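You operate a simulated robot arm through the tools that you are given. There is no shell and no other tool. Be economical: measure what you need, move in short steps, check, and stop when the job is done.

Carry out the task below with a simulated two-armed robot. There is one attempt and no reset: what you move stays moved.

## Task
Run the impeller up to 150 rpm with the guard shut.
Fine: then knob to 0 and switch off; open the guard only once the shaft stands still.

Only the result counts: the job must be done as asked and must still hold three seconds after the hand-in. Knocking over, shifting, dropping, spilling or breaking anything else fails it.

## Robot
Two 7-joint arms with two-finger parallel grippers on one trunk, on a base that drives. Base frame: it is fixed to the floor where the robot stands at the start and does not move with it; the origin is under the middle of the robot, x ahead of it, y to its left, z up; the surface under the hand at the start is at about z = 0.8. Lengths are in m, angles in rad, forces in N, time in s.
The left shoulder is at the start at [0.042, 0.101, 1.136], the right one opposite. With the tool pointing down near the work surface each hand reaches from about 0.18 to 0.52 m from the robot's upright axis, wherever it stands, measured 20 degrees to its own side. Places, roughly: drive switch [0.5, -0.4, 0.9]; shaft guard [0.5, -0.1, 0.9]; speed knob [0.6, -0.3, 0.9]. Payload 2.4 kg a hand.
The tool frame of a hand sits at the grasp point between the pads (the TCP): z along the fingers, y along the line on which they close. The tips reach 0.024 m beyond it. Largest opening 0.068 m; finger width 0.017, thickness 0.01; the body of the gripper, 0.04 by 0.07 m, starts 0.041 m behind the TCP.
Orientation is that of the tool frame in the base frame, as [roll, pitch, yaw] about the fixed x, y, z axes, in that order (R = Rz(yaw) Ry(pitch) Rx(roll)). With the fingers straight down and closing along the base's y, the tool's x points along the base's -x, its y along +y and its z along -z.

## Interface
- The arms move only by the tool nudge_tool. It takes "left_rows", "right_rows" or both (then of equal length, played together; a hand with none holds still); each is text: rows parted by semicolons, each of 7 numbers parted by spaces: the gripper command, from -1 (shut) to 1 (fully open), values between in proportion, then the shift along the tool's x, y, z in m, then the turn, a rotation vector about the tool's x, y, z in rad. In form: gripper dx dy dz ax ay az; .... A call has 1 to 12 rows; each row is the pose to reach, as a shift and turn from the pose commanded when the call began, along the tool's axes at that moment. A row lasts 0.2 s, in which the tool goes at most 0.05 m and 0.15 rad; a call with a longer step from one row to the next is refused whole, and so is a gripper value outside its range. A pose out of reach is approached as far as the arm can. The call stops where the force on the tool passes 40 N (or 10 N more than at its start, if that is more) or the arm is blocked; 0.2 s more then pass. Each finger travels about 0.072 m/s and halts on what it meets, pressing with about 25 N; the grip force reading is that of the motor and also rises with nothing between the fingers. The clock runs only during rows and for 0.2 s after the last one: add rows that repeat a pose to give the fingers time. It gives the time, the measured TCP pose, the force on the tool (base axes), the opening and the grip force at its end, in the units of the frame above (readings bear some noise), with the torque about the TCP (base axes, N m) and any sound that the robot's microphone picked up.
- Cameras (640 x 400 px; columns grow to the right, rows downward): "scene" is now at [0.1194, -0.0394, 1.3024]; the picture's right is [-0.45, -0.89, 0.00], its down [-0.45, 0.22, -0.87] and it looks along [0.77, -0.39, -0.50] (base axes); focal length 214 px, centre (320, 200). "left" rides on the left gripper at [0.084, -0.011, -0.075] in its tool frame; the picture's right is [0.13, 0.99, 0.00], its down [-0.60, 0.08, -0.79] and it looks along [-0.79, 0.10, 0.61] (tool axes); focal length 251 px, centre (320, 200). "right" rides on the right gripper at [0.084, 0.011, -0.075] in its tool frame; the picture's right is [-0.13, 0.99, 0.00], its down [-0.60, -0.08, -0.79] and it looks along [-0.79, -0.10, 0.61] (tool axes); focal length 251 px, centre (320, 200). There is no depth. A picture from a camera that has moved, and an enlarged one, comes with that camera's place and axes in the base frame and with its lens.
- get_image(camera): a new picture of that camera. The clock stands still meanwhile.
- move_column(by): slides the trunk up (or, below 0, down) by that many m; the arms and the scene camera ride with it, the base frame stays. It gives what a move gives, with no picture.
- drive_base(legs): drives the robot by 1 to 6 legs, each [ahead, left, turn to the left] in m, m and rad, along the robot's own axes; the way and the turn of a leg run together, so that a leg with both is an arc; at most 1.5 m and 3.142 rad a leg. The arms and the cameras ride along, it lands a little off, and it stops where it bumps. It gives what a move gives.
- head_to(pan, tilt): turns the head with the scene camera to pan (to the left, within 1.501 rad either way) and tilt (down, from -0.506 to 1.204), counted from straight ahead of the robot. It gives what a move gives.
- enlarge(camera, box): a new picture of the part [left, top, right, bottom] of that camera's present view, enlarged. The clock stands still meanwhile.
- job_done(): hands the job in; it is judged then, once.

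Work in short steps. Places have to be worked out from the pictures, the camera data and where the tool is seen: move nearer, look again, correct. Check each grasp and each placing, and mend what went wrong. You have 120 turns and 100 pictures in all, those below and enlarged ones among them. Open the grippers and draw the arms clear of the work before you hand the job in, unless the task says otherwise; then end with one line.

The tools are called after "Emit:" by a JSON object that holds its "api" and its "payload". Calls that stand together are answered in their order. nudge_tool: Moves the arms, as the interface text tells. Its arguments: {"type":"object","properties":{"left_rows":{"type":"string"},"right_rows":{"type":"string"}},"required":[]} The other tools are called the same way: move_column (by) slides the trunk up or down; drive_base (legs) drives the base; head_to (pan, tilt) turns the head that bears the scene camera; get_image (camera) takes a picture; enlarge (camera, box) takes an enlarged picture of a part of a camera's view; job_done () hands the job in.

At the start:

```text
t: 0.0
left_position: [0.2755, 0.0145, 1.2225]
left_orientation: [-3.141, -0.001, 3.141]
left_wrist_force: [-0.7, 0.3, -0.4]
left_torque: [-0.05, -0.01, -0.02]
left_width: 0.0681
left_finger_force: 0.0
right_position: [0.2383, -0.3046, 1.2016]
right_orientation: [3.141, 0.001, 3.141]
right_wrist_force: [-0.5, -0.3, 1.1]
right_torque: [0.02, 0.03, 0.0]
right_width: 0.0679
right_finger_force: 0.2
trunk travel left (down, up): [-0.35, 0.5]
robot x, y, heading: [0.0005, -0.0001, 0.002]
head pan, tilt: [-0.464, 0.525]
```

scene: 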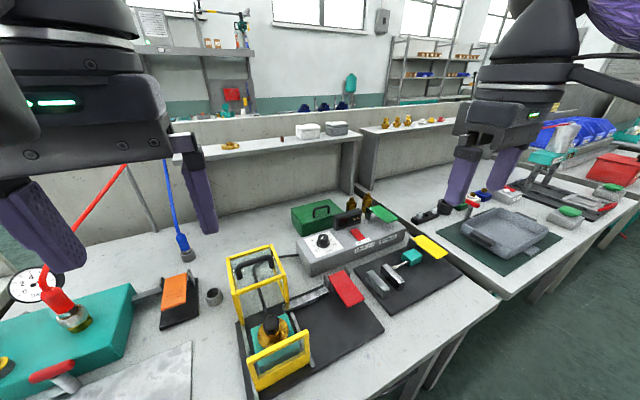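
right: 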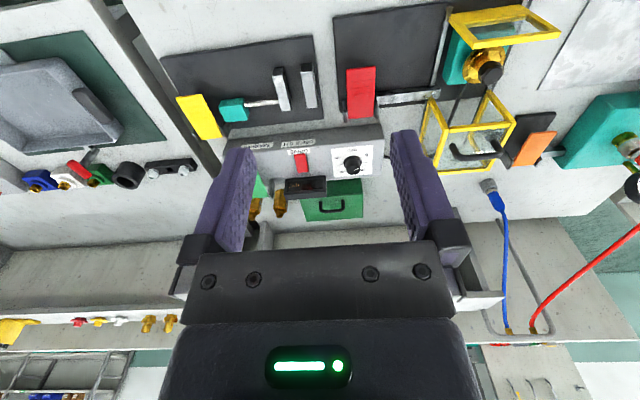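
left: 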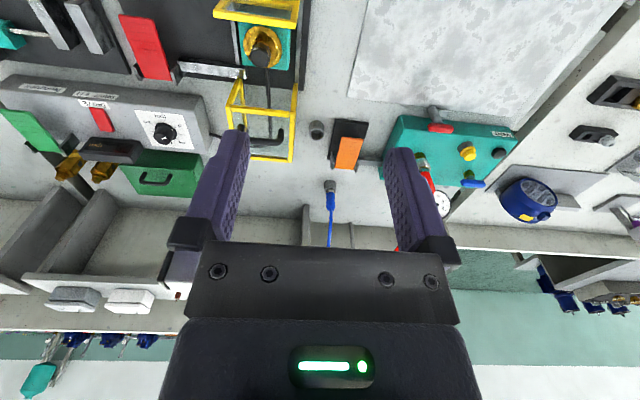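

I look closer at the console and the guard before moving anything.

Emit:
{"api": "enlarge", "payload": {"camera": "scene", "box": [220, 180, 480, 400]}}

Emit:
{"api": "enlarge", "payload": {"camera": "right", "box": [220, 0, 580, 225]}}

```text
1.82 times, centred on (350, 290) of scene
camera zoom: at [0.1194, -0.0394, 1.3024], right [-0.45, -0.89, 0.0], down [-0.45, 0.22, -0.87], along [0.77, -0.39, -0.5], focal length 390 px, centre (266, 36)
```

zoom: 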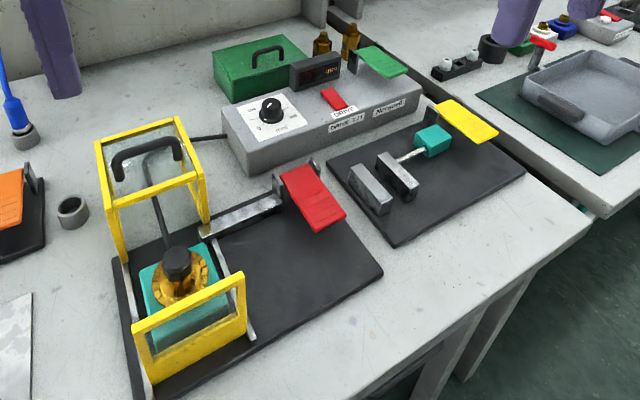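

```text
1.78 times, centred on (400, 112) of right
camera zoom: at [0.1542, -0.2926, 1.2767], right [0.13, 0.99, 0.0], down [0.6, -0.08, 0.79], along [0.79, -0.1, -0.61], focal length 447 px, centre (178, 356)
```

zoom: 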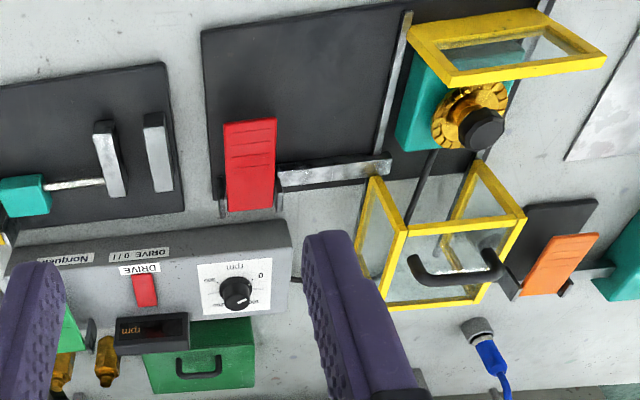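

The guard seems to be a yellow glass box on rails, currently away from the shaft. I zoom in on each detail.

Emit:
{"api": "enlarge", "payload": {"camera": "scene", "box": [295, 195, 415, 275]}}

Emit:
{"api": "enlarge", "payload": {"camera": "scene", "box": [220, 235, 380, 395]}}

Emit:
{"api": "enlarge", "payload": {"camera": "right", "box": [280, 120, 400, 200]}}

Emit:
{"api": "enlarge", "payload": {"camera": "left", "box": [60, 0, 320, 180]}}

```text
5.00 times, centred on (355, 235) of scene
camera zoom: at [0.1194, -0.0394, 1.3024], right [-0.45, -0.89, 0.0], down [-0.45, 0.22, -0.87], along [0.77, -0.39, -0.5], focal length 1072 px, centre (145, 25)
```

zoom: 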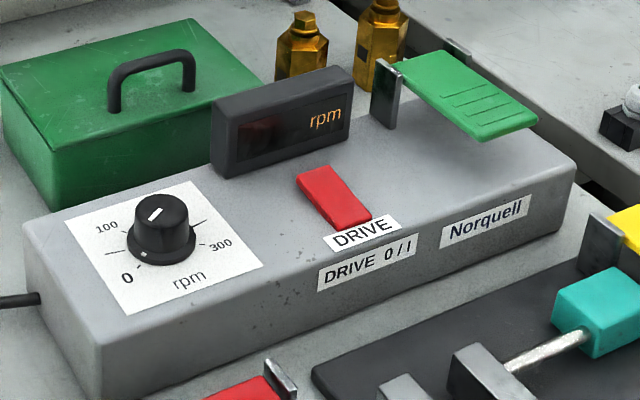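

```text
2.50 times, centred on (300, 315) of scene
camera zoom: at [0.1194, -0.0394, 1.3024], right [-0.45, -0.89, 0.0], down [-0.45, 0.22, -0.87], along [0.77, -0.39, -0.5], focal length 536 px, centre (370, -88)
```

zoom: 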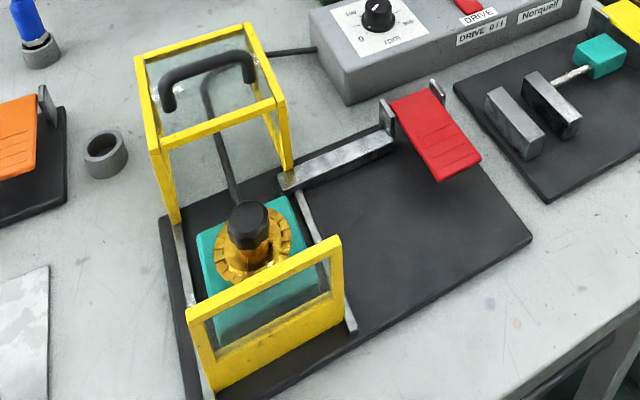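

```text
5.00 times, centred on (340, 160) of right
camera zoom: at [0.1542, -0.2926, 1.2767], right [0.13, 0.99, 0.0], down [0.6, -0.08, 0.79], along [0.79, -0.1, -0.61], focal length 1257 px, centre (220, 400)
```

zoom: 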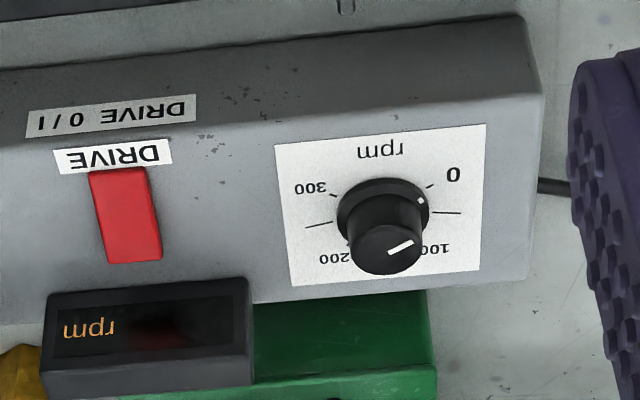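

```text
2.22 times, centred on (190, 90) of left
camera zoom: at [0.1915, 0.0045, 1.2972], right [-0.13, 0.99, 0.0], down [0.6, 0.08, 0.79], along [0.79, 0.1, -0.61], focal length 559 px, centre (609, 444)
```

zoom: 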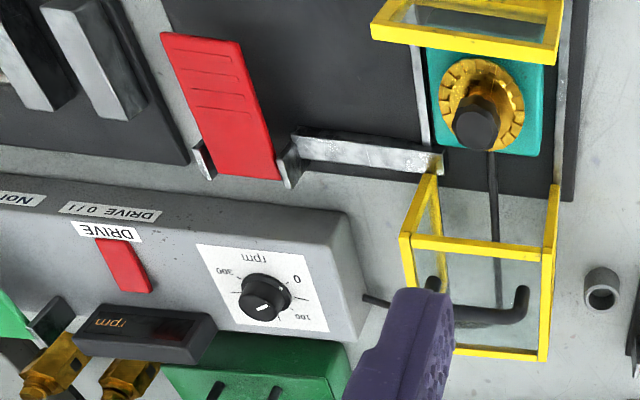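

Estimates: knob top about (0.56,-0.27,0.88), switch (0.545,-0.39,0.865), guard handle bar (0.51,-0.065,0.918), red paddle tip (0.365,-0.25,0.84), its bar apparently blocking the guard slide. Knob and handle are near/over reach, so I drive a little ahead and right.

Emit:
{"api": "drive_base", "payload": {"legs": [[0.1, -0.15, 0]]}}

Emit:
{"api": "head_to", "payload": {"pan": 0.0, "tilt": 0.9}}

Emit:
{"api": "get_image", "payload": {"camera": "scene"}}

Emit:
{"api": "get_image", "payload": {"camera": "right"}}

Emit:
{"api": "get_image", "payload": {"camera": "left"}}

```text
t: 1.5
left_position: [0.3768, -0.1361, 1.2215]
left_orientation: [3.14, -0.003, -3.137]
left_wrist_force: [-0.2, -0.4, -0.3]
left_torque: [0.01, -0.01, 0.0]
left_width: 0.068
left_finger_force: 0.1
right_position: [0.3409, -0.4559, 1.2021]
right_orientation: [-3.141, 0.001, -3.137]
right_wrist_force: [0.0, -0.3, -0.2]
right_torque: [0.04, -0.03, 0.0]
right_width: 0.068
right_finger_force: 0.0
trunk travel left (down, up): [-0.35, 0.5]
robot x, y, heading: [0.1013, -0.1528, 0.001]
head pan, tilt: [-0.464, 0.525]
```

```text
t: 2.4
left_position: [0.3764, -0.1346, 1.2223]
left_orientation: [-3.141, 0.0, -3.137]
left_wrist_force: [-0.2, -0.6, -0.3]
left_torque: [-0.02, 0.0, -0.02]
left_width: 0.068
left_finger_force: 0.0
right_position: [0.3403, -0.4555, 1.201]
right_orientation: [-3.141, 0.001, -3.135]
right_wrist_force: [-0.6, -0.4, 0.5]
right_torque: [0.0, 0.02, -0.03]
right_width: 0.0681
right_finger_force: 0.0
trunk travel left (down, up): [-0.35, 0.5]
robot x, y, heading: [0.0987, -0.148, 0.001]
head pan, tilt: [0.0, 0.901]
```

```text
90 pictures are left
camera scene: at [0.2147, -0.1494, 1.2709], right [0.0, -1.0, 0.0], down [-0.78, 0.0, -0.62], along [0.62, 0.0, -0.78], focal length 214 px, centre (320, 200)
```

scene: 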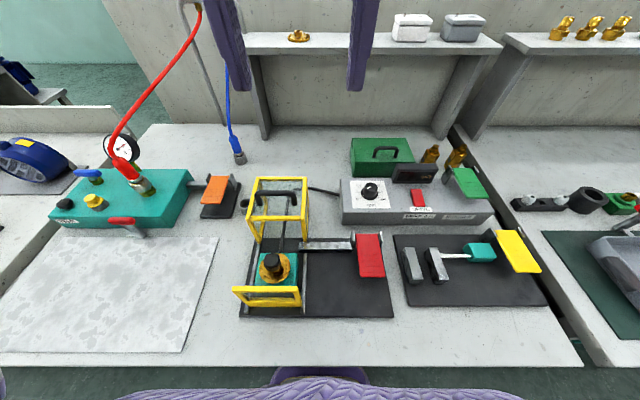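

```text
89 pictures are left
camera right: at [0.256, -0.4428, 1.2767], right [0.12, 0.99, 0.0], down [0.6, -0.08, 0.79], along [0.79, -0.1, -0.61], focal length 251 px, centre (320, 200)
```

right: 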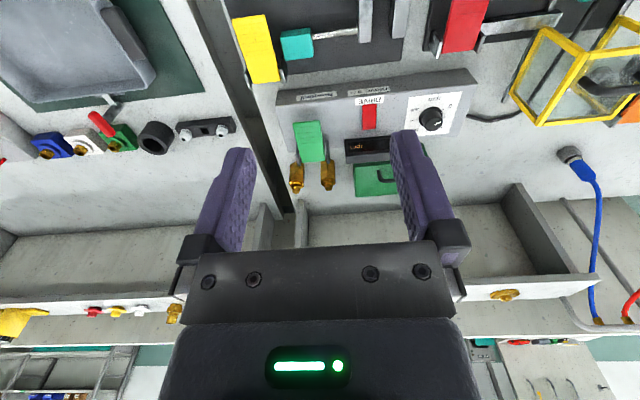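

```text
88 pictures are left
camera left: at [0.2921, -0.1456, 1.2972], right [-0.13, 0.99, 0.0], down [0.6, 0.08, 0.79], along [0.79, 0.11, -0.61], focal length 251 px, centre (320, 200)
```

left: 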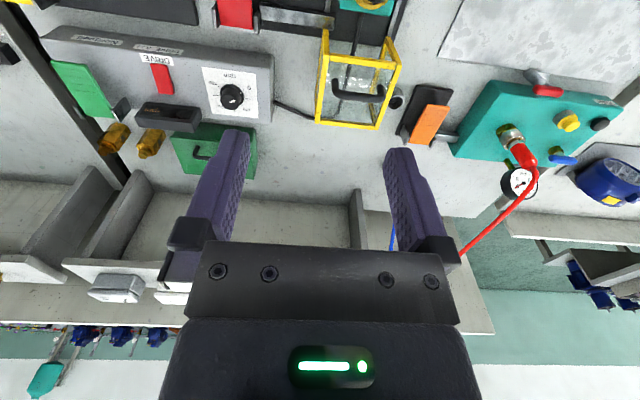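

Good view from overhead. I zoom in on the guard/red paddle and on the console.

Emit:
{"api": "enlarge", "payload": {"camera": "scene", "box": [225, 165, 401, 325]}}

Emit:
{"api": "enlarge", "payload": {"camera": "scene", "box": [330, 130, 500, 240]}}

```text
2.50 times, centred on (313, 245) of scene
camera zoom: at [0.2147, -0.1494, 1.2709], right [0.0, -1.0, 0.0], down [-0.78, 0.0, -0.62], along [0.62, 0.0, -0.78], focal length 536 px, centre (338, 88)
```

zoom: 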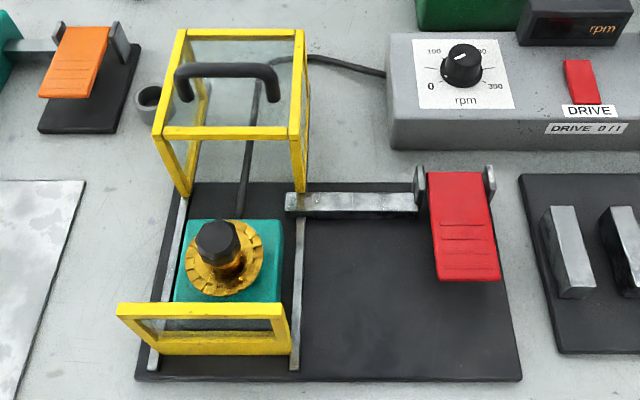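

```text
3.64 times, centred on (415, 185) of scene
camera zoom: at [0.2147, -0.1494, 1.2709], right [0.0, -1.0, 0.0], down [-0.78, 0.0, -0.62], along [0.62, 0.0, -0.78], focal length 780 px, centre (-26, 254)
```

zoom: 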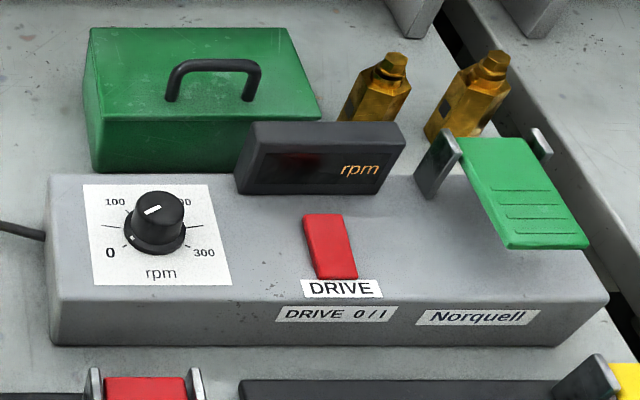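

Next I bring the left hand (turned 90° so it closes along x) over the guard handle, about (0.514,-0.055), and the right hand, closed, above the red paddle tip, about (0.39,-0.255).

Emit:
{"api": "nudge_tool", "payload": {"left_rows": "1 -0.0125 0.007 0.0155 0 0 0.143; 1 -0.025 0.0145 0.031 0 0 0.286; 1 -0.0375 0.022 0.0465 0 0 0.429; 1 -0.05 0.029 0.062 0 0 0.572; 1 -0.0625 0.036 0.0775 0 0 0.715; 1 -0.075 0.0435 0.093 0 0 0.858; 1 -0.0875 0.051 0.1085 0 0 1.0; 1 -0.1 0.058 0.124 0 0 1.143; 1 -0.1125 0.0655 0.14 0 0 1.286; 1 -0.125 0.073 0.155 0 0 1.429; 1 -0.138 0.08 0.17 0 0 1.5708; 1 -0.138 0.08 0.17 0 0 1.5708", "right_rows": "-1 -0.004 0.018 0.018 0 0 0; -1 -0.009 0.036 0.036 0 0 0; -1 -0.014 0.054 0.054 0 0 0; -1 -0.018 0.072 0.072 0 0 0; -1 -0.023 0.09 0.09 0 0 0; -1 -0.027 0.108 0.108 0 0 0; -1 -0.032 0.126 0.126 0 0 0; -1 -0.036 0.144 0.144 0 0 0; -1 -0.041 0.162 0.162 0 0 0; -1 -0.046 0.182 0.181 0 0 0; -1 -0.05 0.201 0.2 0 0 0; -1 -0.05 0.201 0.2 0 0 0"}}

Emit:
{"api": "get_image", "payload": {"camera": "left"}}

Emit:
{"api": "get_image", "payload": {"camera": "right"}}

Emit:
{"api": "get_image", "payload": {"camera": "scene"}}

```text
t: 4.2
left_position: [0.4739, -0.0791, 1.1023]
left_orientation: [-3.14, 0.01, 2.063]
left_wrist_force: [5.2, -7.9, -9.2]
left_torque: [-0.19, -0.04, -0.04]
left_width: 0.0681
left_finger_force: 0.0
right_position: [0.3723, -0.3162, 1.0625]
right_orientation: [-3.141, -0.001, -3.138]
right_wrist_force: [0.2, 0.6, 0.4]
right_torque: [0.01, -0.05, 0.01]
right_width: 0.0001
right_finger_force: 23.9
trunk travel left (down, up): [-0.35, 0.5]
robot x, y, heading: [0.101, -0.1479, 0.001]
head pan, tilt: [0.0, 0.901]
stopped in row 8 (left hand): the force on the tool passed its limit at 90 N (the readings are from after the stop); the commanded pose is now the measured one
```

```text
85 pictures are left
camera left: at [0.4237, -0.0091, 1.1761], right [0.81, 0.58, 0.0], down [0.35, -0.49, 0.8], along [0.46, -0.65, -0.6], focal length 251 px, centre (320, 200)
```

left: 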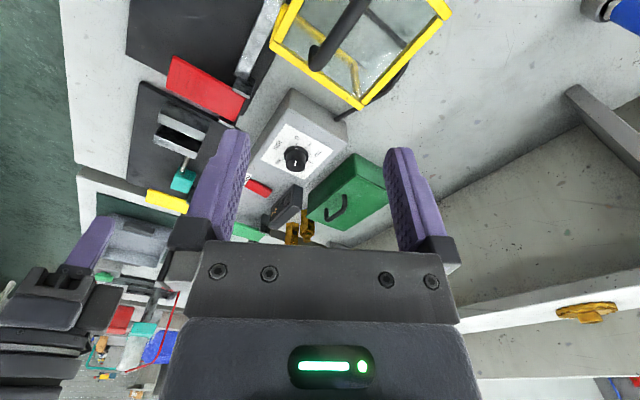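

```text
84 pictures are left
camera right: at [0.289, -0.3035, 1.137], right [0.12, 0.99, 0.0], down [0.6, -0.08, 0.79], along [0.79, -0.1, -0.61], focal length 251 px, centre (320, 200)
```

right: 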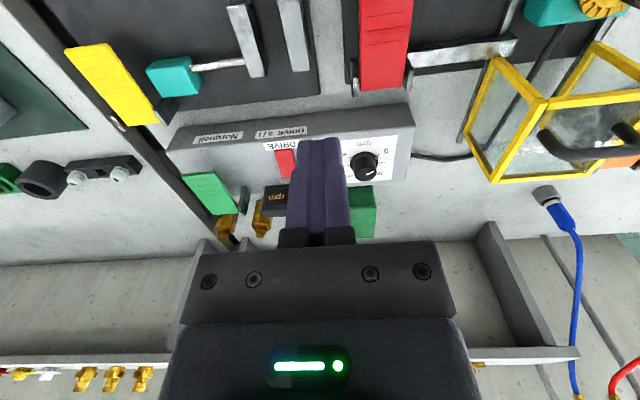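

```text
83 pictures are left
camera scene: at [0.2145, -0.1495, 1.2709], right [0.0, -1.0, 0.0], down [-0.78, 0.0, -0.62], along [0.62, 0.0, -0.78], focal length 214 px, centre (320, 200)
```

scene: 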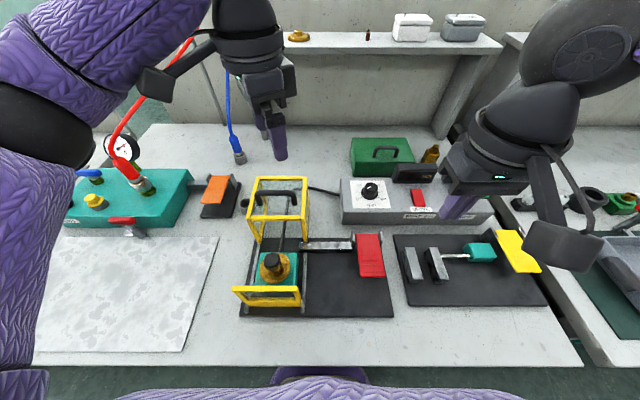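

The left hand was stopped by something (90 N, ~13 N residual), possibly its camera bracket touching the red hose. I zoom in there.

Emit:
{"api": "enlarge", "payload": {"camera": "scene", "box": [90, 0, 310, 180]}}

```text
2.22 times, centred on (200, 90) of scene
camera zoom: at [0.2145, -0.1495, 1.2709], right [0.0, -1.0, 0.0], down [-0.78, 0.0, -0.62], along [0.62, 0.0, -0.78], focal length 477 px, centre (587, 444)
```

zoom: 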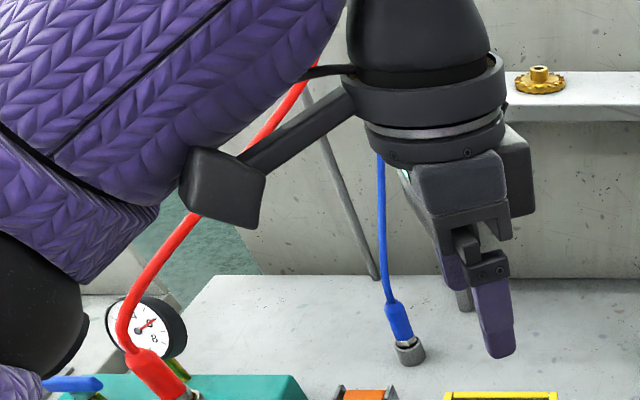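

The bracket hit the robot's own forearm, so the hand should not be turned that way. I turn it back; the handle can be hooked with closed fingers in the original orientation. The right hand meanwhile goes on to hover near the paddle.

Emit:
{"api": "nudge_tool", "payload": {"left_rows": "-1 0 0 0 0 0 -0.135; -1 0 0 0 0 0 -0.27; -1 0 0 0 0 0 -0.405; -1 0 0 0 0 0 -0.54; -1 0 0 0 0 0 -0.675; -1 0 0 0 0 0 -0.81; -1 0 0 0 0 0 -0.945; -1 0 0 0 0 0 -1.078; -1 0 0 0 0 0 -1.078", "right_rows": "-1 0 0.01 0 0 0 0; -1 0 0.02 0 0 0 0; -1 0 0.03 0 0 0 0; -1 0 0.04 0 0 0 0; -1 -0.01 0.05 0.01 0 0 0; -1 -0.018 0.062 0.02 0 0 0; -1 -0.018 0.062 0.04 0 0 0; -1 -0.018 0.062 0.06 0 0 0; -1 -0.018 0.062 0.06 0 0 0"}}

Emit:
{"api": "get_image", "payload": {"camera": "left"}}

Emit:
{"api": "get_image", "payload": {"camera": "right"}}

Emit:
{"api": "get_image", "payload": {"camera": "scene"}}

```text
t: 6.2
left_position: [0.4741, -0.0787, 1.1012]
left_orientation: [-3.132, 0.001, 3.141]
left_wrist_force: [-0.3, -0.5, 0.2]
left_torque: [0.03, -0.02, 0.01]
left_width: 0.0001
left_finger_force: 23.6
right_position: [0.392, -0.2533, 1.0021]
right_orientation: [-3.141, -0.001, -3.137]
right_wrist_force: [-0.4, -0.2, -1.2]
right_torque: [-0.01, 0.0, -0.01]
right_width: 0.0001
right_finger_force: 23.8
trunk travel left (down, up): [-0.35, 0.5]
robot x, y, heading: [0.1, -0.1485, 0.01]
head pan, tilt: [0.0, 0.901]
```

```text
81 pictures are left
camera left: at [0.3893, -0.0888, 1.1768], right [-0.13, 0.99, -0.01], down [0.6, 0.09, 0.79], along [0.79, 0.1, -0.61], focal length 251 px, centre (320, 200)
```

left: 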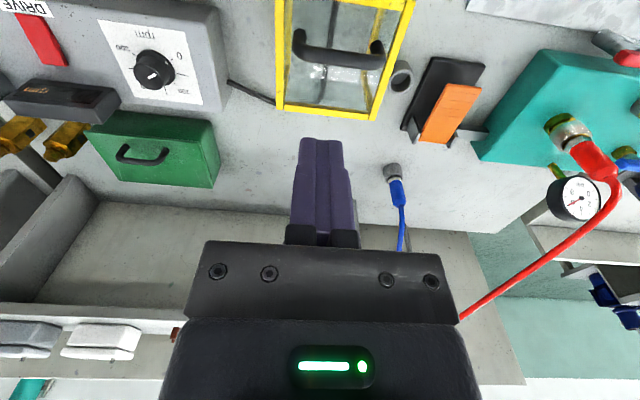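

```text
80 pictures are left
camera right: at [0.3067, -0.2413, 1.0765], right [0.12, 0.99, 0.0], down [0.6, -0.08, 0.79], along [0.79, -0.1, -0.61], focal length 251 px, centre (320, 200)
```

right: 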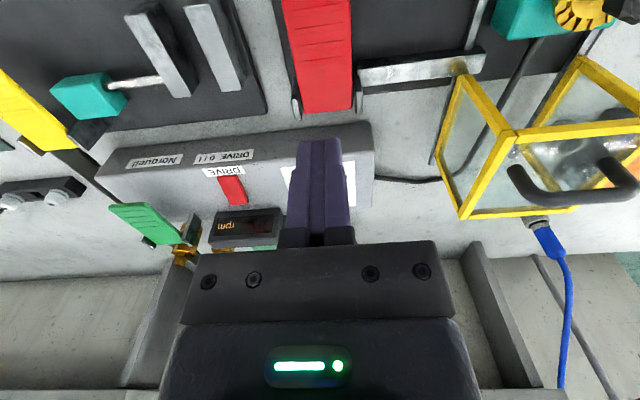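

```text
79 pictures are left
camera scene: at [0.2148, -0.1492, 1.2709], right [0.0, -1.0, 0.0], down [-0.78, 0.0, -0.62], along [0.62, 0.0, -0.78], focal length 214 px, centre (320, 200)
```

scene: 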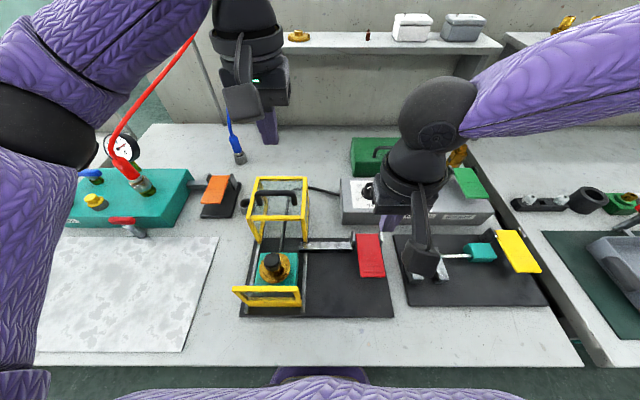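

Left estimate of handle: x≈0.50–0.52, z≈0.92–0.95, uncertain. I move the left closed fingers to x≈0.55 behind the handle at a safe height, and lower the right fingers toward the paddle.

Emit:
{"api": "nudge_tool", "payload": {"left_rows": "-1 -0.025 0.007 0.01 0 0 0; -1 -0.05 0.014 0.03 0 0 0; -1 -0.076 0.02 0.05 0 0 0; -1 -0.076 0.02 0.08 0 0 0; -1 -0.076 0.02 0.1 0 0 0; -1 -0.076 0.02 0.1 0 0 0", "right_rows": "-1 0 0 0.02 0 0 0; -1 0 0 0.04 0 0 0; -1 0 0 0.06 0 0 0; -1 0 0 0.08 0 0 0; -1 0 0 0.1 0 0 0; -1 0 0 0.105 0 0 0"}}

Emit:
{"api": "enlarge", "payload": {"camera": "scene", "box": [205, 145, 425, 325]}}

Emit:
{"api": "get_image", "payload": {"camera": "left"}}

Emit:
{"api": "get_image", "payload": {"camera": "right"}}

```text
t: 7.6
left_position: [0.55, -0.0613, 1.0018]
left_orientation: [-3.133, 0.002, 3.141]
left_wrist_force: [-0.1, -0.6, -0.6]
left_torque: [0.0, -0.03, -0.02]
left_width: 0.0
left_finger_force: 23.2
right_position: [0.3915, -0.2525, 0.8967]
right_orientation: [3.14, 0.0, -3.136]
right_wrist_force: [0.2, -0.4, 0.8]
right_torque: [0.0, 0.02, 0.0]
right_width: 0.0
right_finger_force: 24.2
trunk travel left (down, up): [-0.35, 0.5]
robot x, y, heading: [0.1036, -0.1531, 0.006]
head pan, tilt: [0.0, 0.901]
```

```text
2.22 times, centred on (315, 235) of scene
camera zoom: at [0.2149, -0.1492, 1.2709], right [0.0, -1.0, 0.0], down [-0.78, 0.0, -0.62], along [0.62, 0.0, -0.78], focal length 477 px, centre (331, 122)
```

zoom: 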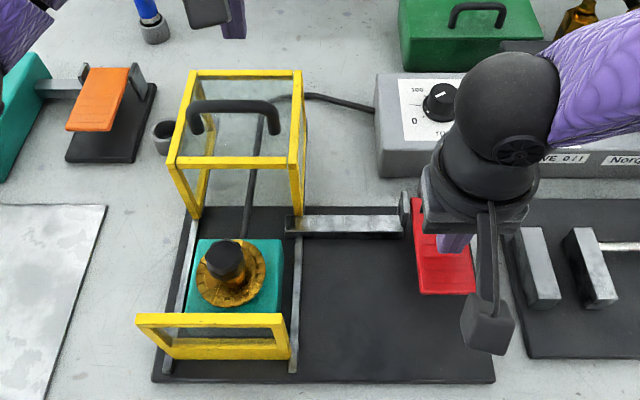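

```text
77 pictures are left
camera left: at [0.4652, -0.071, 1.0754], right [-0.13, 0.99, -0.01], down [0.6, 0.08, 0.79], along [0.79, 0.1, -0.61], focal length 251 px, centre (320, 200)
```

left: 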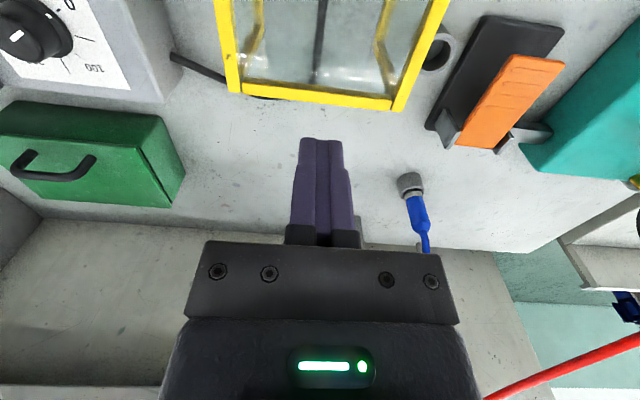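

```text
76 pictures are left
camera right: at [0.3072, -0.2408, 0.9715], right [0.12, 0.99, 0.0], down [0.6, -0.08, 0.79], along [0.79, -0.1, -0.61], focal length 251 px, centre (320, 200)
```

right: 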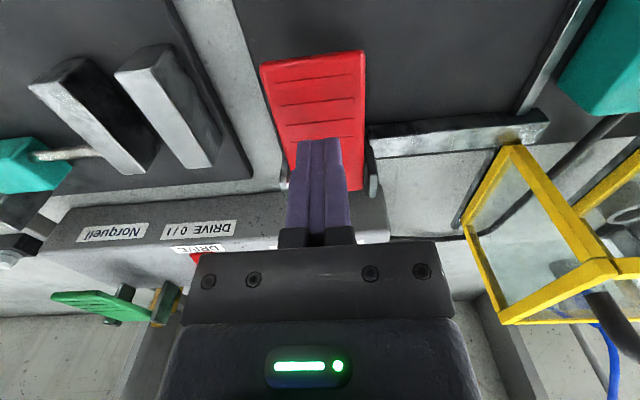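

Refined: guard top z≈0.924, handle bar ≈(0.488,-0.064,0.953), rear bar x≈0.552, paddle free end ≈(0.35,-0.25,0.88). I lower the left fingers between handle and rear bar, and shift the right hand towards the paddle's free end.

Emit:
{"api": "nudge_tool", "payload": {"left_rows": "-1 0.015 0 0 0 0 0; -1 0.028 0 0 0 0 0; -1 0.028 0 0.015 0 0 0; -1 0.028 0 0.028 0 0 0; -1 0.028 0 0.036 0 0 0; -1 0.028 0 0.036 0 0 0", "right_rows": "-1 0 0 -0.02 0 0 0; -1 0.012 0 -0.02 0 0 0; -1 0.024 0 -0.02 0 0 0; -1 0.024 0 -0.01 0 0 0; -1 0.024 0 0 0 0 0; -1 0.024 0 0 0 0 0"}}

Emit:
{"api": "enlarge", "payload": {"camera": "scene", "box": [205, 145, 425, 325]}}

Emit:
{"api": "get_image", "payload": {"camera": "left"}}

Emit:
{"api": "get_image", "payload": {"camera": "right"}}

```text
t: 9.0
left_position: [0.522, -0.0604, 0.9647]
left_orientation: [-3.133, 0.002, 3.138]
left_wrist_force: [-0.8, 0.3, -0.6]
left_torque: [0.0, -0.04, 0.03]
left_width: 0.0003
left_finger_force: 23.0
right_position: [0.3668, -0.2523, 0.8971]
right_orientation: [-3.14, 0.0, -3.139]
right_wrist_force: [0.0, -0.1, 0.0]
right_torque: [0.0, -0.01, 0.01]
right_width: 0.0
right_finger_force: 23.8
trunk travel left (down, up): [-0.35, 0.5]
robot x, y, heading: [0.1026, -0.1489, 0.003]
head pan, tilt: [0.0, 0.901]
```

```text
2.22 times, centred on (315, 235) of scene
camera zoom: at [0.2148, -0.1492, 1.2709], right [0.0, -1.0, 0.0], down [-0.78, 0.0, -0.62], along [0.62, 0.0, -0.78], focal length 477 px, centre (331, 122)
```

zoom: 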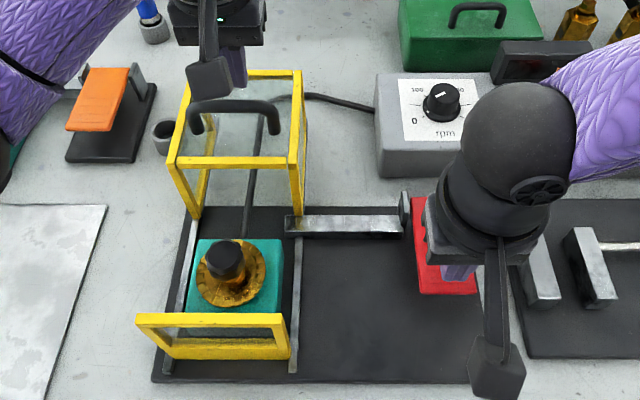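

```text
74 pictures are left
camera left: at [0.4372, -0.0701, 1.0402], right [-0.13, 0.99, -0.01], down [0.6, 0.09, 0.79], along [0.79, 0.1, -0.61], focal length 251 px, centre (320, 200)
```

left: 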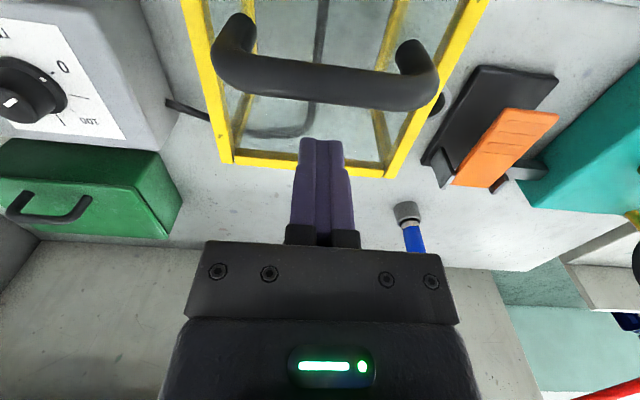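

```text
73 pictures are left
camera right: at [0.2829, -0.2406, 0.9723], right [0.12, 0.99, 0.0], down [0.6, -0.08, 0.79], along [0.79, -0.1, -0.61], focal length 251 px, centre (320, 200)
```

right: 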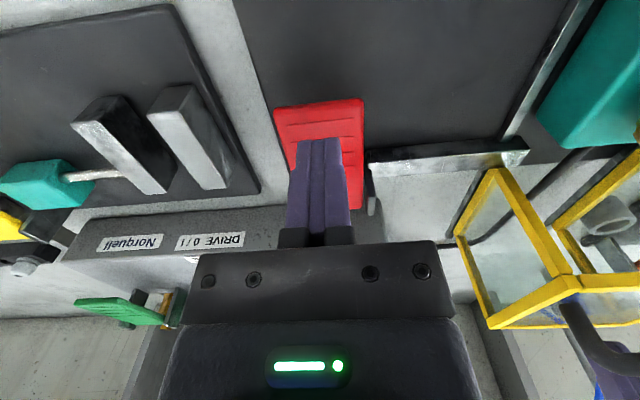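

Handle is in front of the left fingers and centred. I lower the left 6 mm more, and press the right onto the paddle.

Emit:
{"api": "nudge_tool", "payload": {"left_rows": "-1 0 0 0.006 0 0 0; -1 0 0 0.006 0 0 0; -1 0 0 0.006 0 0 0; -1 0 0 0.006 0 0 0", "right_rows": "-1 0 0 0.01 0 0 0; -1 0 0 0.02 0 0 0; -1 0 0 0.03 0 0 0; -1 0 0 0.03 0 0 0"}}

Emit:
{"api": "enlarge", "payload": {"camera": "scene", "box": [205, 145, 425, 325]}}

```text
t: 10.0
left_position: [0.5207, -0.0603, 0.9596]
left_orientation: [-3.133, 0.001, 3.14]
left_wrist_force: [0.0, 0.5, -0.1]
left_torque: [-0.01, -0.02, 0.0]
left_width: 0.0001
left_finger_force: 23.5
right_position: [0.3668, -0.2601, 0.8731]
right_orientation: [3.139, 0.001, -3.135]
right_wrist_force: [-0.3, 2.1, 4.0]
right_torque: [0.02, -0.05, 0.07]
right_width: 0.0
right_finger_force: 23.2
right hand out of reach, approached as far as the arm can: row 2, 3, 4
trunk travel left (down, up): [-0.35, 0.5]
robot x, y, heading: [0.0995, -0.1507, 0.006]
head pan, tilt: [0.0, 0.901]
```

```text
2.22 times, centred on (315, 235) of scene
camera zoom: at [0.2147, -0.1489, 1.2709], right [0.0, -1.0, 0.0], down [-0.78, 0.0, -0.62], along [0.62, 0.0, -0.78], focal length 477 px, centre (331, 122)
```

zoom: 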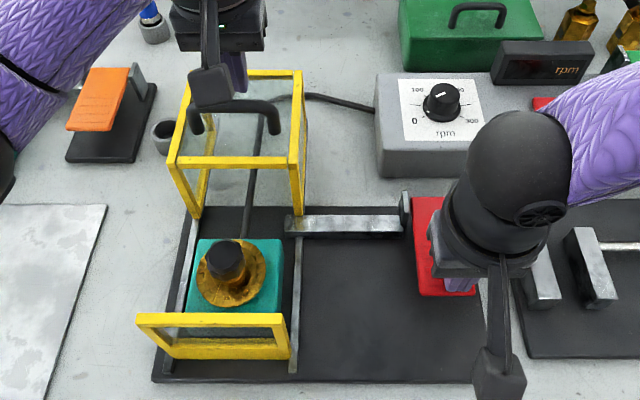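

The right arm hits a reach limit this close in (light contact only, 4 N). I retry the press about 2 cm further ahead on the paddle.

Emit:
{"api": "nudge_tool", "payload": {"right_rows": "-1 0 -0.006 -0.02 0 0 0; -1 -0.02 -0.006 -0.02 0 0 0; -1 -0.02 -0.006 -0.01 0 0 0; -1 -0.02 -0.006 0 0 0 0; -1 -0.02 -0.006 0.01 0 0 0; -1 -0.02 -0.006 0.01 0 0 0"}}

Emit:
{"api": "get_image", "payload": {"camera": "right"}}

Emit:
{"api": "enlarge", "payload": {"camera": "scene", "box": [205, 145, 425, 325]}}

```text
t: 11.4
left_position: [0.522, -0.059, 0.9593]
left_orientation: [-3.133, 0.002, 3.14]
left_wrist_force: [-0.5, -0.5, 0.6]
left_torque: [0.02, -0.02, 0.01]
left_width: 0.0
left_finger_force: 23.5
right_position: [0.3842, -0.27, 0.8679]
right_orientation: [-3.141, 0.003, -3.135]
right_wrist_force: [0.8, 2.1, 7.1]
right_torque: [0.05, -0.07, 0.03]
right_width: 0.0
right_finger_force: 23.4
right hand out of reach, approached as far as the arm can: row 5, 6
trunk travel left (down, up): [-0.35, 0.5]
robot x, y, heading: [0.0994, -0.1506, -0.003]
head pan, tilt: [0.0, 0.901]
```

```text
71 pictures are left
camera right: at [0.3006, -0.2577, 0.9414], right [0.12, 0.99, 0.0], down [0.6, -0.08, 0.79], along [0.79, -0.1, -0.61], focal length 251 px, centre (320, 200)
```

right: 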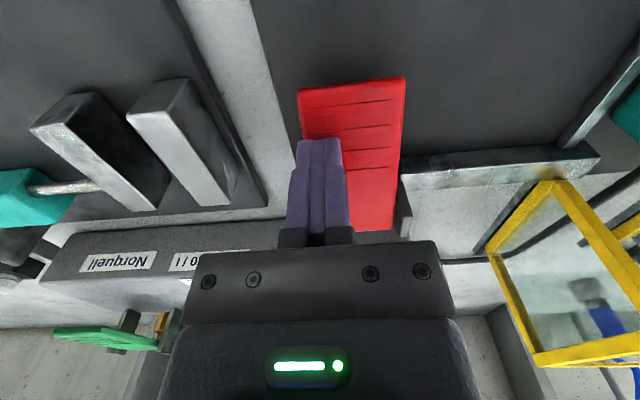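

```text
2.22 times, centred on (315, 235) of scene
camera zoom: at [0.2145, -0.1487, 1.2709], right [0.0, -1.0, 0.0], down [-0.78, 0.0, -0.62], along [0.62, 0.0, -0.78], focal length 477 px, centre (331, 122)
```

zoom: 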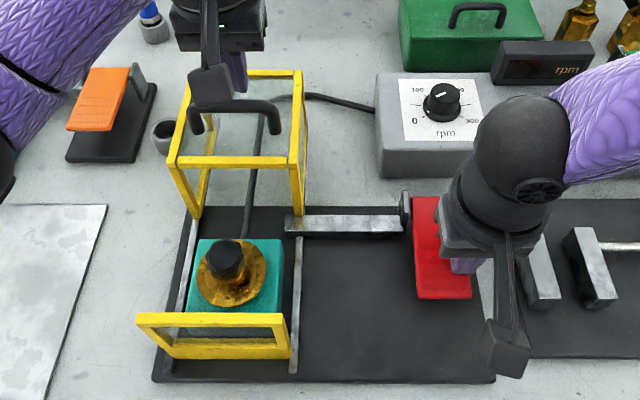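

The right arm runs out of downward reach. I raise both hands 0.12 m and lower the trunk 0.12 m to get a better posture.

Emit:
{"api": "nudge_tool", "payload": {"left_rows": "-1 0 0 -0.03 0 0 0; -1 0 0 -0.06 0 0 0; -1 0 0 -0.09 0 0 0; -1 0 0 -0.12 0 0 0; -1 0 0 -0.12 0 0 0", "right_rows": "-1 0 0 -0.03 0 0 0; -1 0 0.005 -0.06 0 0 0; -1 0 0.012 -0.09 0 0 0; -1 0 0.018 -0.14 0 0 0; -1 0 0.018 -0.14 0 0 0"}}

Emit:
{"api": "move_column", "payload": {"by": -0.12}}

Emit:
{"api": "enlarge", "payload": {"camera": "scene", "box": [180, 100, 460, 330]}}

```text
refused: row 4 steps farther than a row can; nothing moved
```

```text
t: 11.8
left_position: [0.5201, -0.0593, 0.9519]
left_orientation: [-3.135, 0.002, 3.138]
left_wrist_force: [0.0, -0.3, -0.4]
left_torque: [-0.02, 0.0, -0.05]
left_width: 0.0001
left_finger_force: 23.8
right_position: [0.3841, -0.2707, 0.8609]
right_orientation: [-3.141, 0.004, -3.137]
right_wrist_force: [-5.2, -3.6, 23.3]
right_torque: [-0.09, -0.07, 0.06]
right_width: 0.0
right_finger_force: 23.4
trunk travel left (down, up): [-0.342, 0.508]
robot x, y, heading: [0.1008, -0.1507, 0.003]
head pan, tilt: [0.0, 0.901]
stopped: the force on the tool passed its limit at 96 N (the readings are from after the stop); the commanded pose is now the measured one
```

```text
1.74 times, centred on (320, 215) of scene
camera zoom: at [0.2146, -0.1492, 1.2627], right [0.0, -1.0, 0.0], down [-0.78, 0.0, -0.62], along [0.62, 0.0, -0.78], focal length 373 px, centre (320, 174)
```

zoom: 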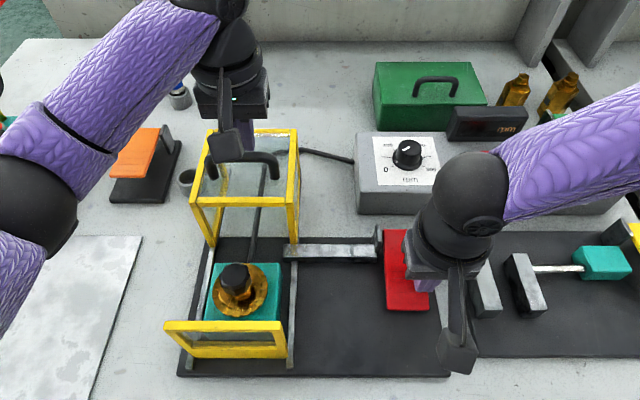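

My raise was refused (step too long) and the column then pressed the paddle before stopping; nothing looks displaced. I raise both hands now with proper steps.

Emit:
{"api": "nudge_tool", "payload": {"left_rows": "-1 0 0 -0.03 0 0 0; -1 0 0 -0.06 0 0 0; -1 0 0 -0.09 0 0 0; -1 0 0 -0.12 0 0 0; -1 0 0 -0.12 0 0 0", "right_rows": "-1 0 0 -0.03 0 0 0; -1 0 0.005 -0.06 0 0 0; -1 0 0.012 -0.09 0 0 0; -1 0 0.018 -0.13 0 0 0; -1 0 0.018 -0.15 0 0 0"}}

```text
t: 13.0
left_position: [0.5217, -0.0583, 1.0712]
left_orientation: [-3.132, 0.001, 3.14]
left_wrist_force: [0.7, 0.4, 0.1]
left_torque: [0.01, -0.03, 0.02]
left_width: 0.0
left_finger_force: 24.2
right_position: [0.3855, -0.2526, 1.0115]
right_orientation: [-3.139, 0.002, -3.136]
right_wrist_force: [0.0, 0.3, 0.4]
right_torque: [0.0, 0.01, -0.01]
right_width: 0.0
right_finger_force: 23.9
trunk travel left (down, up): [-0.342, 0.508]
robot x, y, heading: [0.1017, -0.153, 0.001]
head pan, tilt: [0.0, 0.901]
```

Both hands are clear; now I lower the trunk 0.10 m.

Emit:
{"api": "move_column", "payload": {"by": -0.1}}

Emit:
{"api": "enlarge", "payload": {"camera": "scene", "box": [180, 100, 460, 330]}}

Emit:
{"api": "get_image", "payload": {"camera": "right"}}

```text
t: 14.4
left_position: [0.5218, -0.0603, 0.9707]
left_orientation: [-3.132, 0.001, 3.14]
left_wrist_force: [0.7, 0.4, -0.2]
left_torque: [0.0, 0.03, -0.04]
left_width: 0.0
left_finger_force: 23.3
right_position: [0.3863, -0.2526, 0.9095]
right_orientation: [-3.14, 0.003, -3.138]
right_wrist_force: [-0.2, 0.2, -0.5]
right_torque: [-0.03, -0.02, 0.0]
right_width: 0.0
right_finger_force: 23.4
trunk travel left (down, up): [-0.242, 0.608]
robot x, y, heading: [0.1026, -0.1534, 0.004]
head pan, tilt: [0.0, 0.901]
```

```text
1.74 times, centred on (320, 215) of scene
camera zoom: at [0.237, -0.1492, 1.1613], right [0.0, -1.0, 0.0], down [-0.78, 0.0, -0.62], along [0.62, 0.0, -0.78], focal length 373 px, centre (320, 174)
```

zoom: 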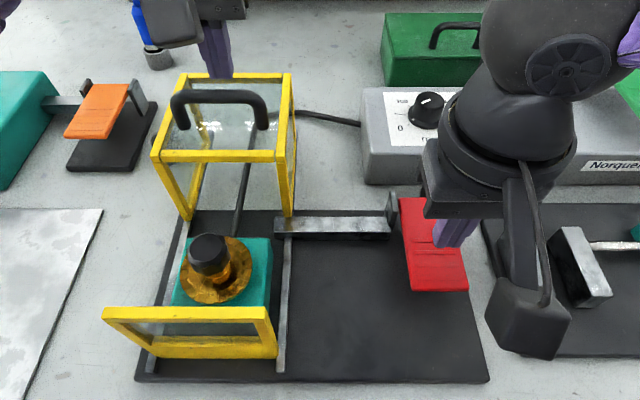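

```text
67 pictures are left
camera right: at [0.3011, -0.2402, 0.9851], right [0.12, 0.99, 0.0], down [0.6, -0.07, 0.79], along [0.79, -0.1, -0.61], focal length 251 px, centre (320, 200)
```

right: 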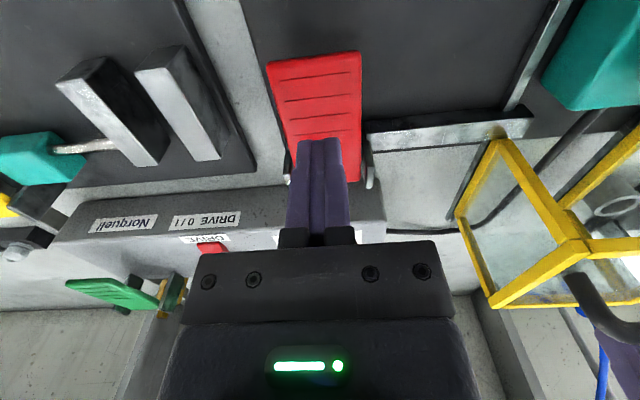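

The paddle sprang back up, so it is a sprung lever. I press it at x≈0.372 in one go and look at the bar.

Emit:
{"api": "nudge_tool", "payload": {"right_rows": "-1 0.012 0.002 0 0 0 0; -1 0.014 0.002 0.015 0 0 0; -1 0.014 0.002 0.03 0 0 0; -1 0.014 0.002 0.045 0 0 0; -1 0.014 0.002 0.06 0 0 0; -1 0.014 0.002 0.06 0 0 0"}}

Emit:
{"api": "enlarge", "payload": {"camera": "scene", "box": [180, 100, 460, 330]}}

Emit:
{"api": "get_image", "payload": {"camera": "right"}}

```text
t: 15.6
left_position: [0.5208, -0.0588, 0.9722]
left_orientation: [-3.132, 0.001, 3.14]
left_wrist_force: [-0.4, 0.6, -0.7]
left_torque: [-0.01, -0.01, 0.0]
left_width: 0.0
left_finger_force: 23.9
right_position: [0.3728, -0.251, 0.8567]
right_orientation: [-3.141, 0.009, -3.137]
right_wrist_force: [-4.3, -2.8, 22.4]
right_torque: [-0.04, -0.13, -0.09]
right_width: 0.0
right_finger_force: 23.3
trunk travel left (down, up): [-0.242, 0.608]
robot x, y, heading: [0.1008, -0.1491, 0.005]
head pan, tilt: [0.0, 0.901]
stopped in row 5 (right hand): the force on the tool passed its limit at 104 N (the readings are from after the stop); the commanded pose is now the measured one
```

```text
1.74 times, centred on (320, 215) of scene
camera zoom: at [0.2358, -0.1492, 1.1617], right [0.0, -1.0, 0.0], down [-0.78, 0.0, -0.62], along [0.62, 0.0, -0.78], focal length 373 px, centre (320, 174)
```

zoom: 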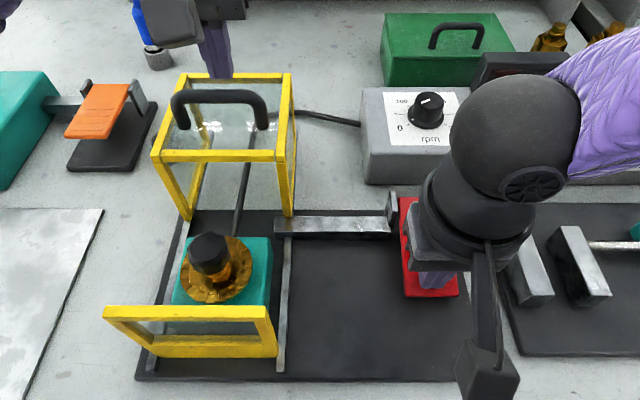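

```text
65 pictures are left
camera right: at [0.2874, -0.2383, 0.9312], right [0.13, 0.99, 0.0], down [0.6, -0.08, 0.8], along [0.79, -0.1, -0.6], focal length 251 px, centre (320, 200)
```

right: 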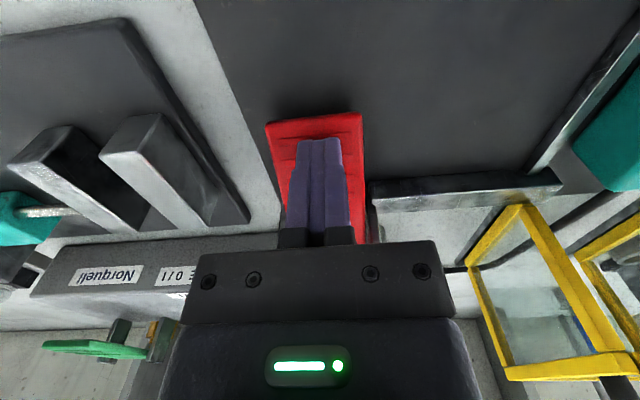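

The paddle is bottomed (tip z≈0.833). I zoom on the bar to see whether it moved.

Emit:
{"api": "enlarge", "payload": {"camera": "scene", "box": [285, 180, 375, 240]}}

Emit:
{"api": "enlarge", "payload": {"camera": "right", "box": [340, 130, 640, 318]}}

```text
6.67 times, centred on (330, 210) of scene
camera zoom: at [0.2358, -0.1492, 1.1617], right [0.0, -1.0, 0.0], down [-0.78, 0.0, -0.62], along [0.62, 0.0, -0.78], focal length 1430 px, centre (253, 133)
```

zoom: 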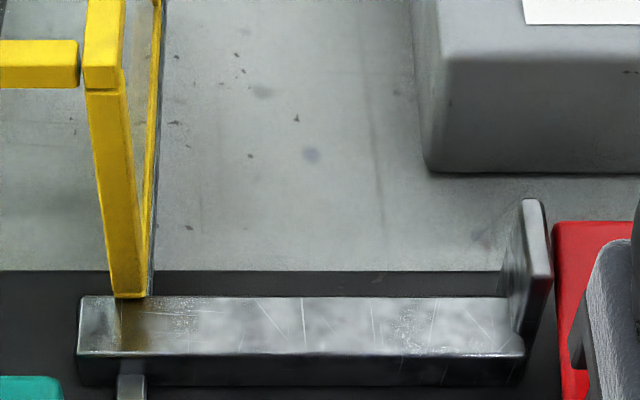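

```text
2.13 times, centred on (490, 224) of right
camera zoom: at [0.2874, -0.2383, 0.9312], right [0.13, 0.99, 0.0], down [0.6, -0.08, 0.8], along [0.79, -0.1, -0.6], focal length 535 px, centre (-42, 149)
```

zoom: 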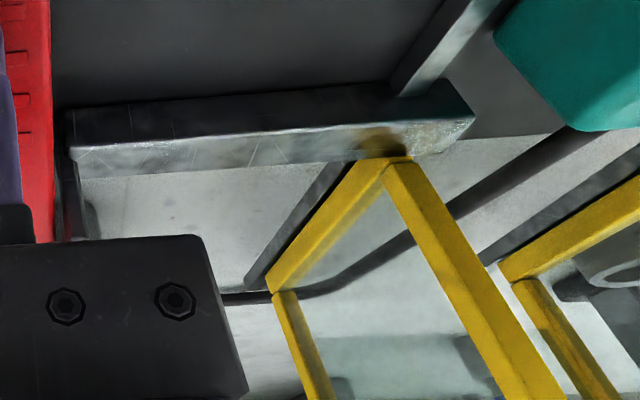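

I release the paddle to compare the bar in the two states.

Emit:
{"api": "nudge_tool", "payload": {"right_rows": "-1 0 0 -0.015 0 0 0; -1 0 0 -0.03 0 0 0; -1 0 0 -0.045 0 0 0; -1 0 0 -0.045 0 0 0"}}

Emit:
{"api": "enlarge", "payload": {"camera": "scene", "box": [285, 180, 375, 240]}}

```text
t: 16.6
left_position: [0.5229, -0.0593, 0.9704]
left_orientation: [-3.133, 0.001, 3.141]
left_wrist_force: [0.2, 0.3, -0.2]
left_torque: [0.0, -0.01, -0.04]
left_width: 0.0
left_finger_force: 23.5
right_position: [0.373, -0.2516, 0.9003]
right_orientation: [-3.14, 0.008, -3.138]
right_wrist_force: [-0.4, -0.9, 0.8]
right_torque: [-0.01, 0.0, -0.03]
right_width: 0.0001
right_finger_force: 22.8
trunk travel left (down, up): [-0.242, 0.608]
robot x, y, heading: [0.1067, -0.1528, 0.003]
head pan, tilt: [0.0, 0.901]
```

```text
6.67 times, centred on (330, 210) of scene
camera zoom: at [0.2372, -0.1492, 1.1612], right [0.0, -1.0, 0.0], down [-0.78, 0.0, -0.62], along [0.62, 0.0, -0.78], focal length 1430 px, centre (253, 133)
```

zoom: 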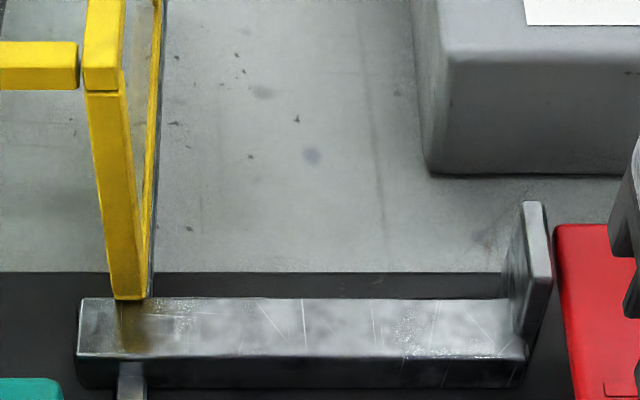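

The bar does not move, so it is presumably just the link housing; the paddle likely releases the guard catch while held. I press and hold the paddle and set the left fingers down behind the handle.

Emit:
{"api": "nudge_tool", "payload": {"left_rows": "-1 0.004 0 0.003 0 0 0; -1 0.008 0 0.006 0 0 0; -1 0.01 0 0.011 0 0 0; -1 0.01 0 0.011 0 0 0; -1 0.01 0 0.011 0 0 0; -1 0.01 0 0.011 0 0 0", "right_rows": "-1 0 0 0.015 0 0 0; -1 0 0 0.025 0 0 0; -1 0 0 0.032 0 0 0; -1 0 0 0.038 0 0 0; -1 0 0 0.041 0 0 0; -1 0 0 0.043 0 0 0"}}

```text
t: 18.0
left_position: [0.5123, -0.0605, 0.9604]
left_orientation: [-3.132, -0.001, 3.139]
left_wrist_force: [0.7, 0.5, 0.4]
left_torque: [0.0, 0.01, 0.03]
left_width: 0.0
left_finger_force: 24.1
right_position: [0.3727, -0.2499, 0.8577]
right_orientation: [3.14, 0.006, -3.137]
right_wrist_force: [0.8, 1.1, 7.7]
right_torque: [0.04, -0.05, -0.04]
right_width: 0.0
right_finger_force: 23.9
trunk travel left (down, up): [-0.242, 0.608]
robot x, y, heading: [0.102, -0.1507, 0.005]
head pan, tilt: [0.0, 0.901]
```

The paddle is held almost at its stop. I press 1 mm more and pull the guard slowly toward the robot.

Emit:
{"api": "nudge_tool", "payload": {"left_rows": "-1 0.01 0 0 0 0 0; -1 0.02 0 0 0 0 0; -1 0.03 0 0 0 0 0; -1 0.04 0 0 0 0 0; -1 0.05 0 0 0 0 0", "right_rows": "-1 0 0 0.0015 0 0 0; -1 0 0 0.0015 0 0 0; -1 0 0 0.0015 0 0 0; -1 0 0 0.0015 0 0 0; -1 0 0 0.0015 0 0 0"}}

Emit:
{"api": "enlarge", "payload": {"camera": "scene", "box": [180, 100, 460, 330]}}

```text
t: 19.2
left_position: [0.4609, -0.0592, 0.9618]
left_orientation: [-3.132, 0.003, 3.139]
left_wrist_force: [1.0, 0.2, 0.8]
left_torque: [-0.03, -0.02, 0.02]
left_width: 0.0001
left_finger_force: 24.0
right_position: [0.3717, -0.2506, 0.8568]
right_orientation: [3.141, 0.009, -3.138]
right_wrist_force: [3.2, -1.3, 38.1]
right_torque: [0.0, -0.4, -0.05]
right_width: 0.0002
right_finger_force: 23.6
trunk travel left (down, up): [-0.242, 0.608]
robot x, y, heading: [0.1015, -0.1543, 0.004]
head pan, tilt: [0.0, 0.901]
```

```text
1.74 times, centred on (320, 215) of scene
camera zoom: at [0.236, -0.1489, 1.1616], right [0.0, -1.0, 0.0], down [-0.78, 0.0, -0.62], along [0.62, 0.0, -0.78], focal length 373 px, centre (320, 174)
```

zoom: 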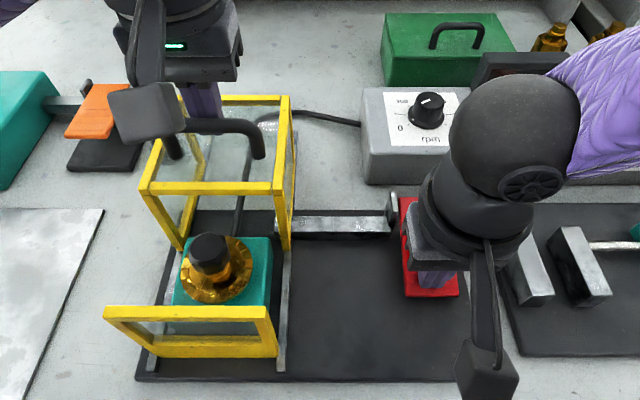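

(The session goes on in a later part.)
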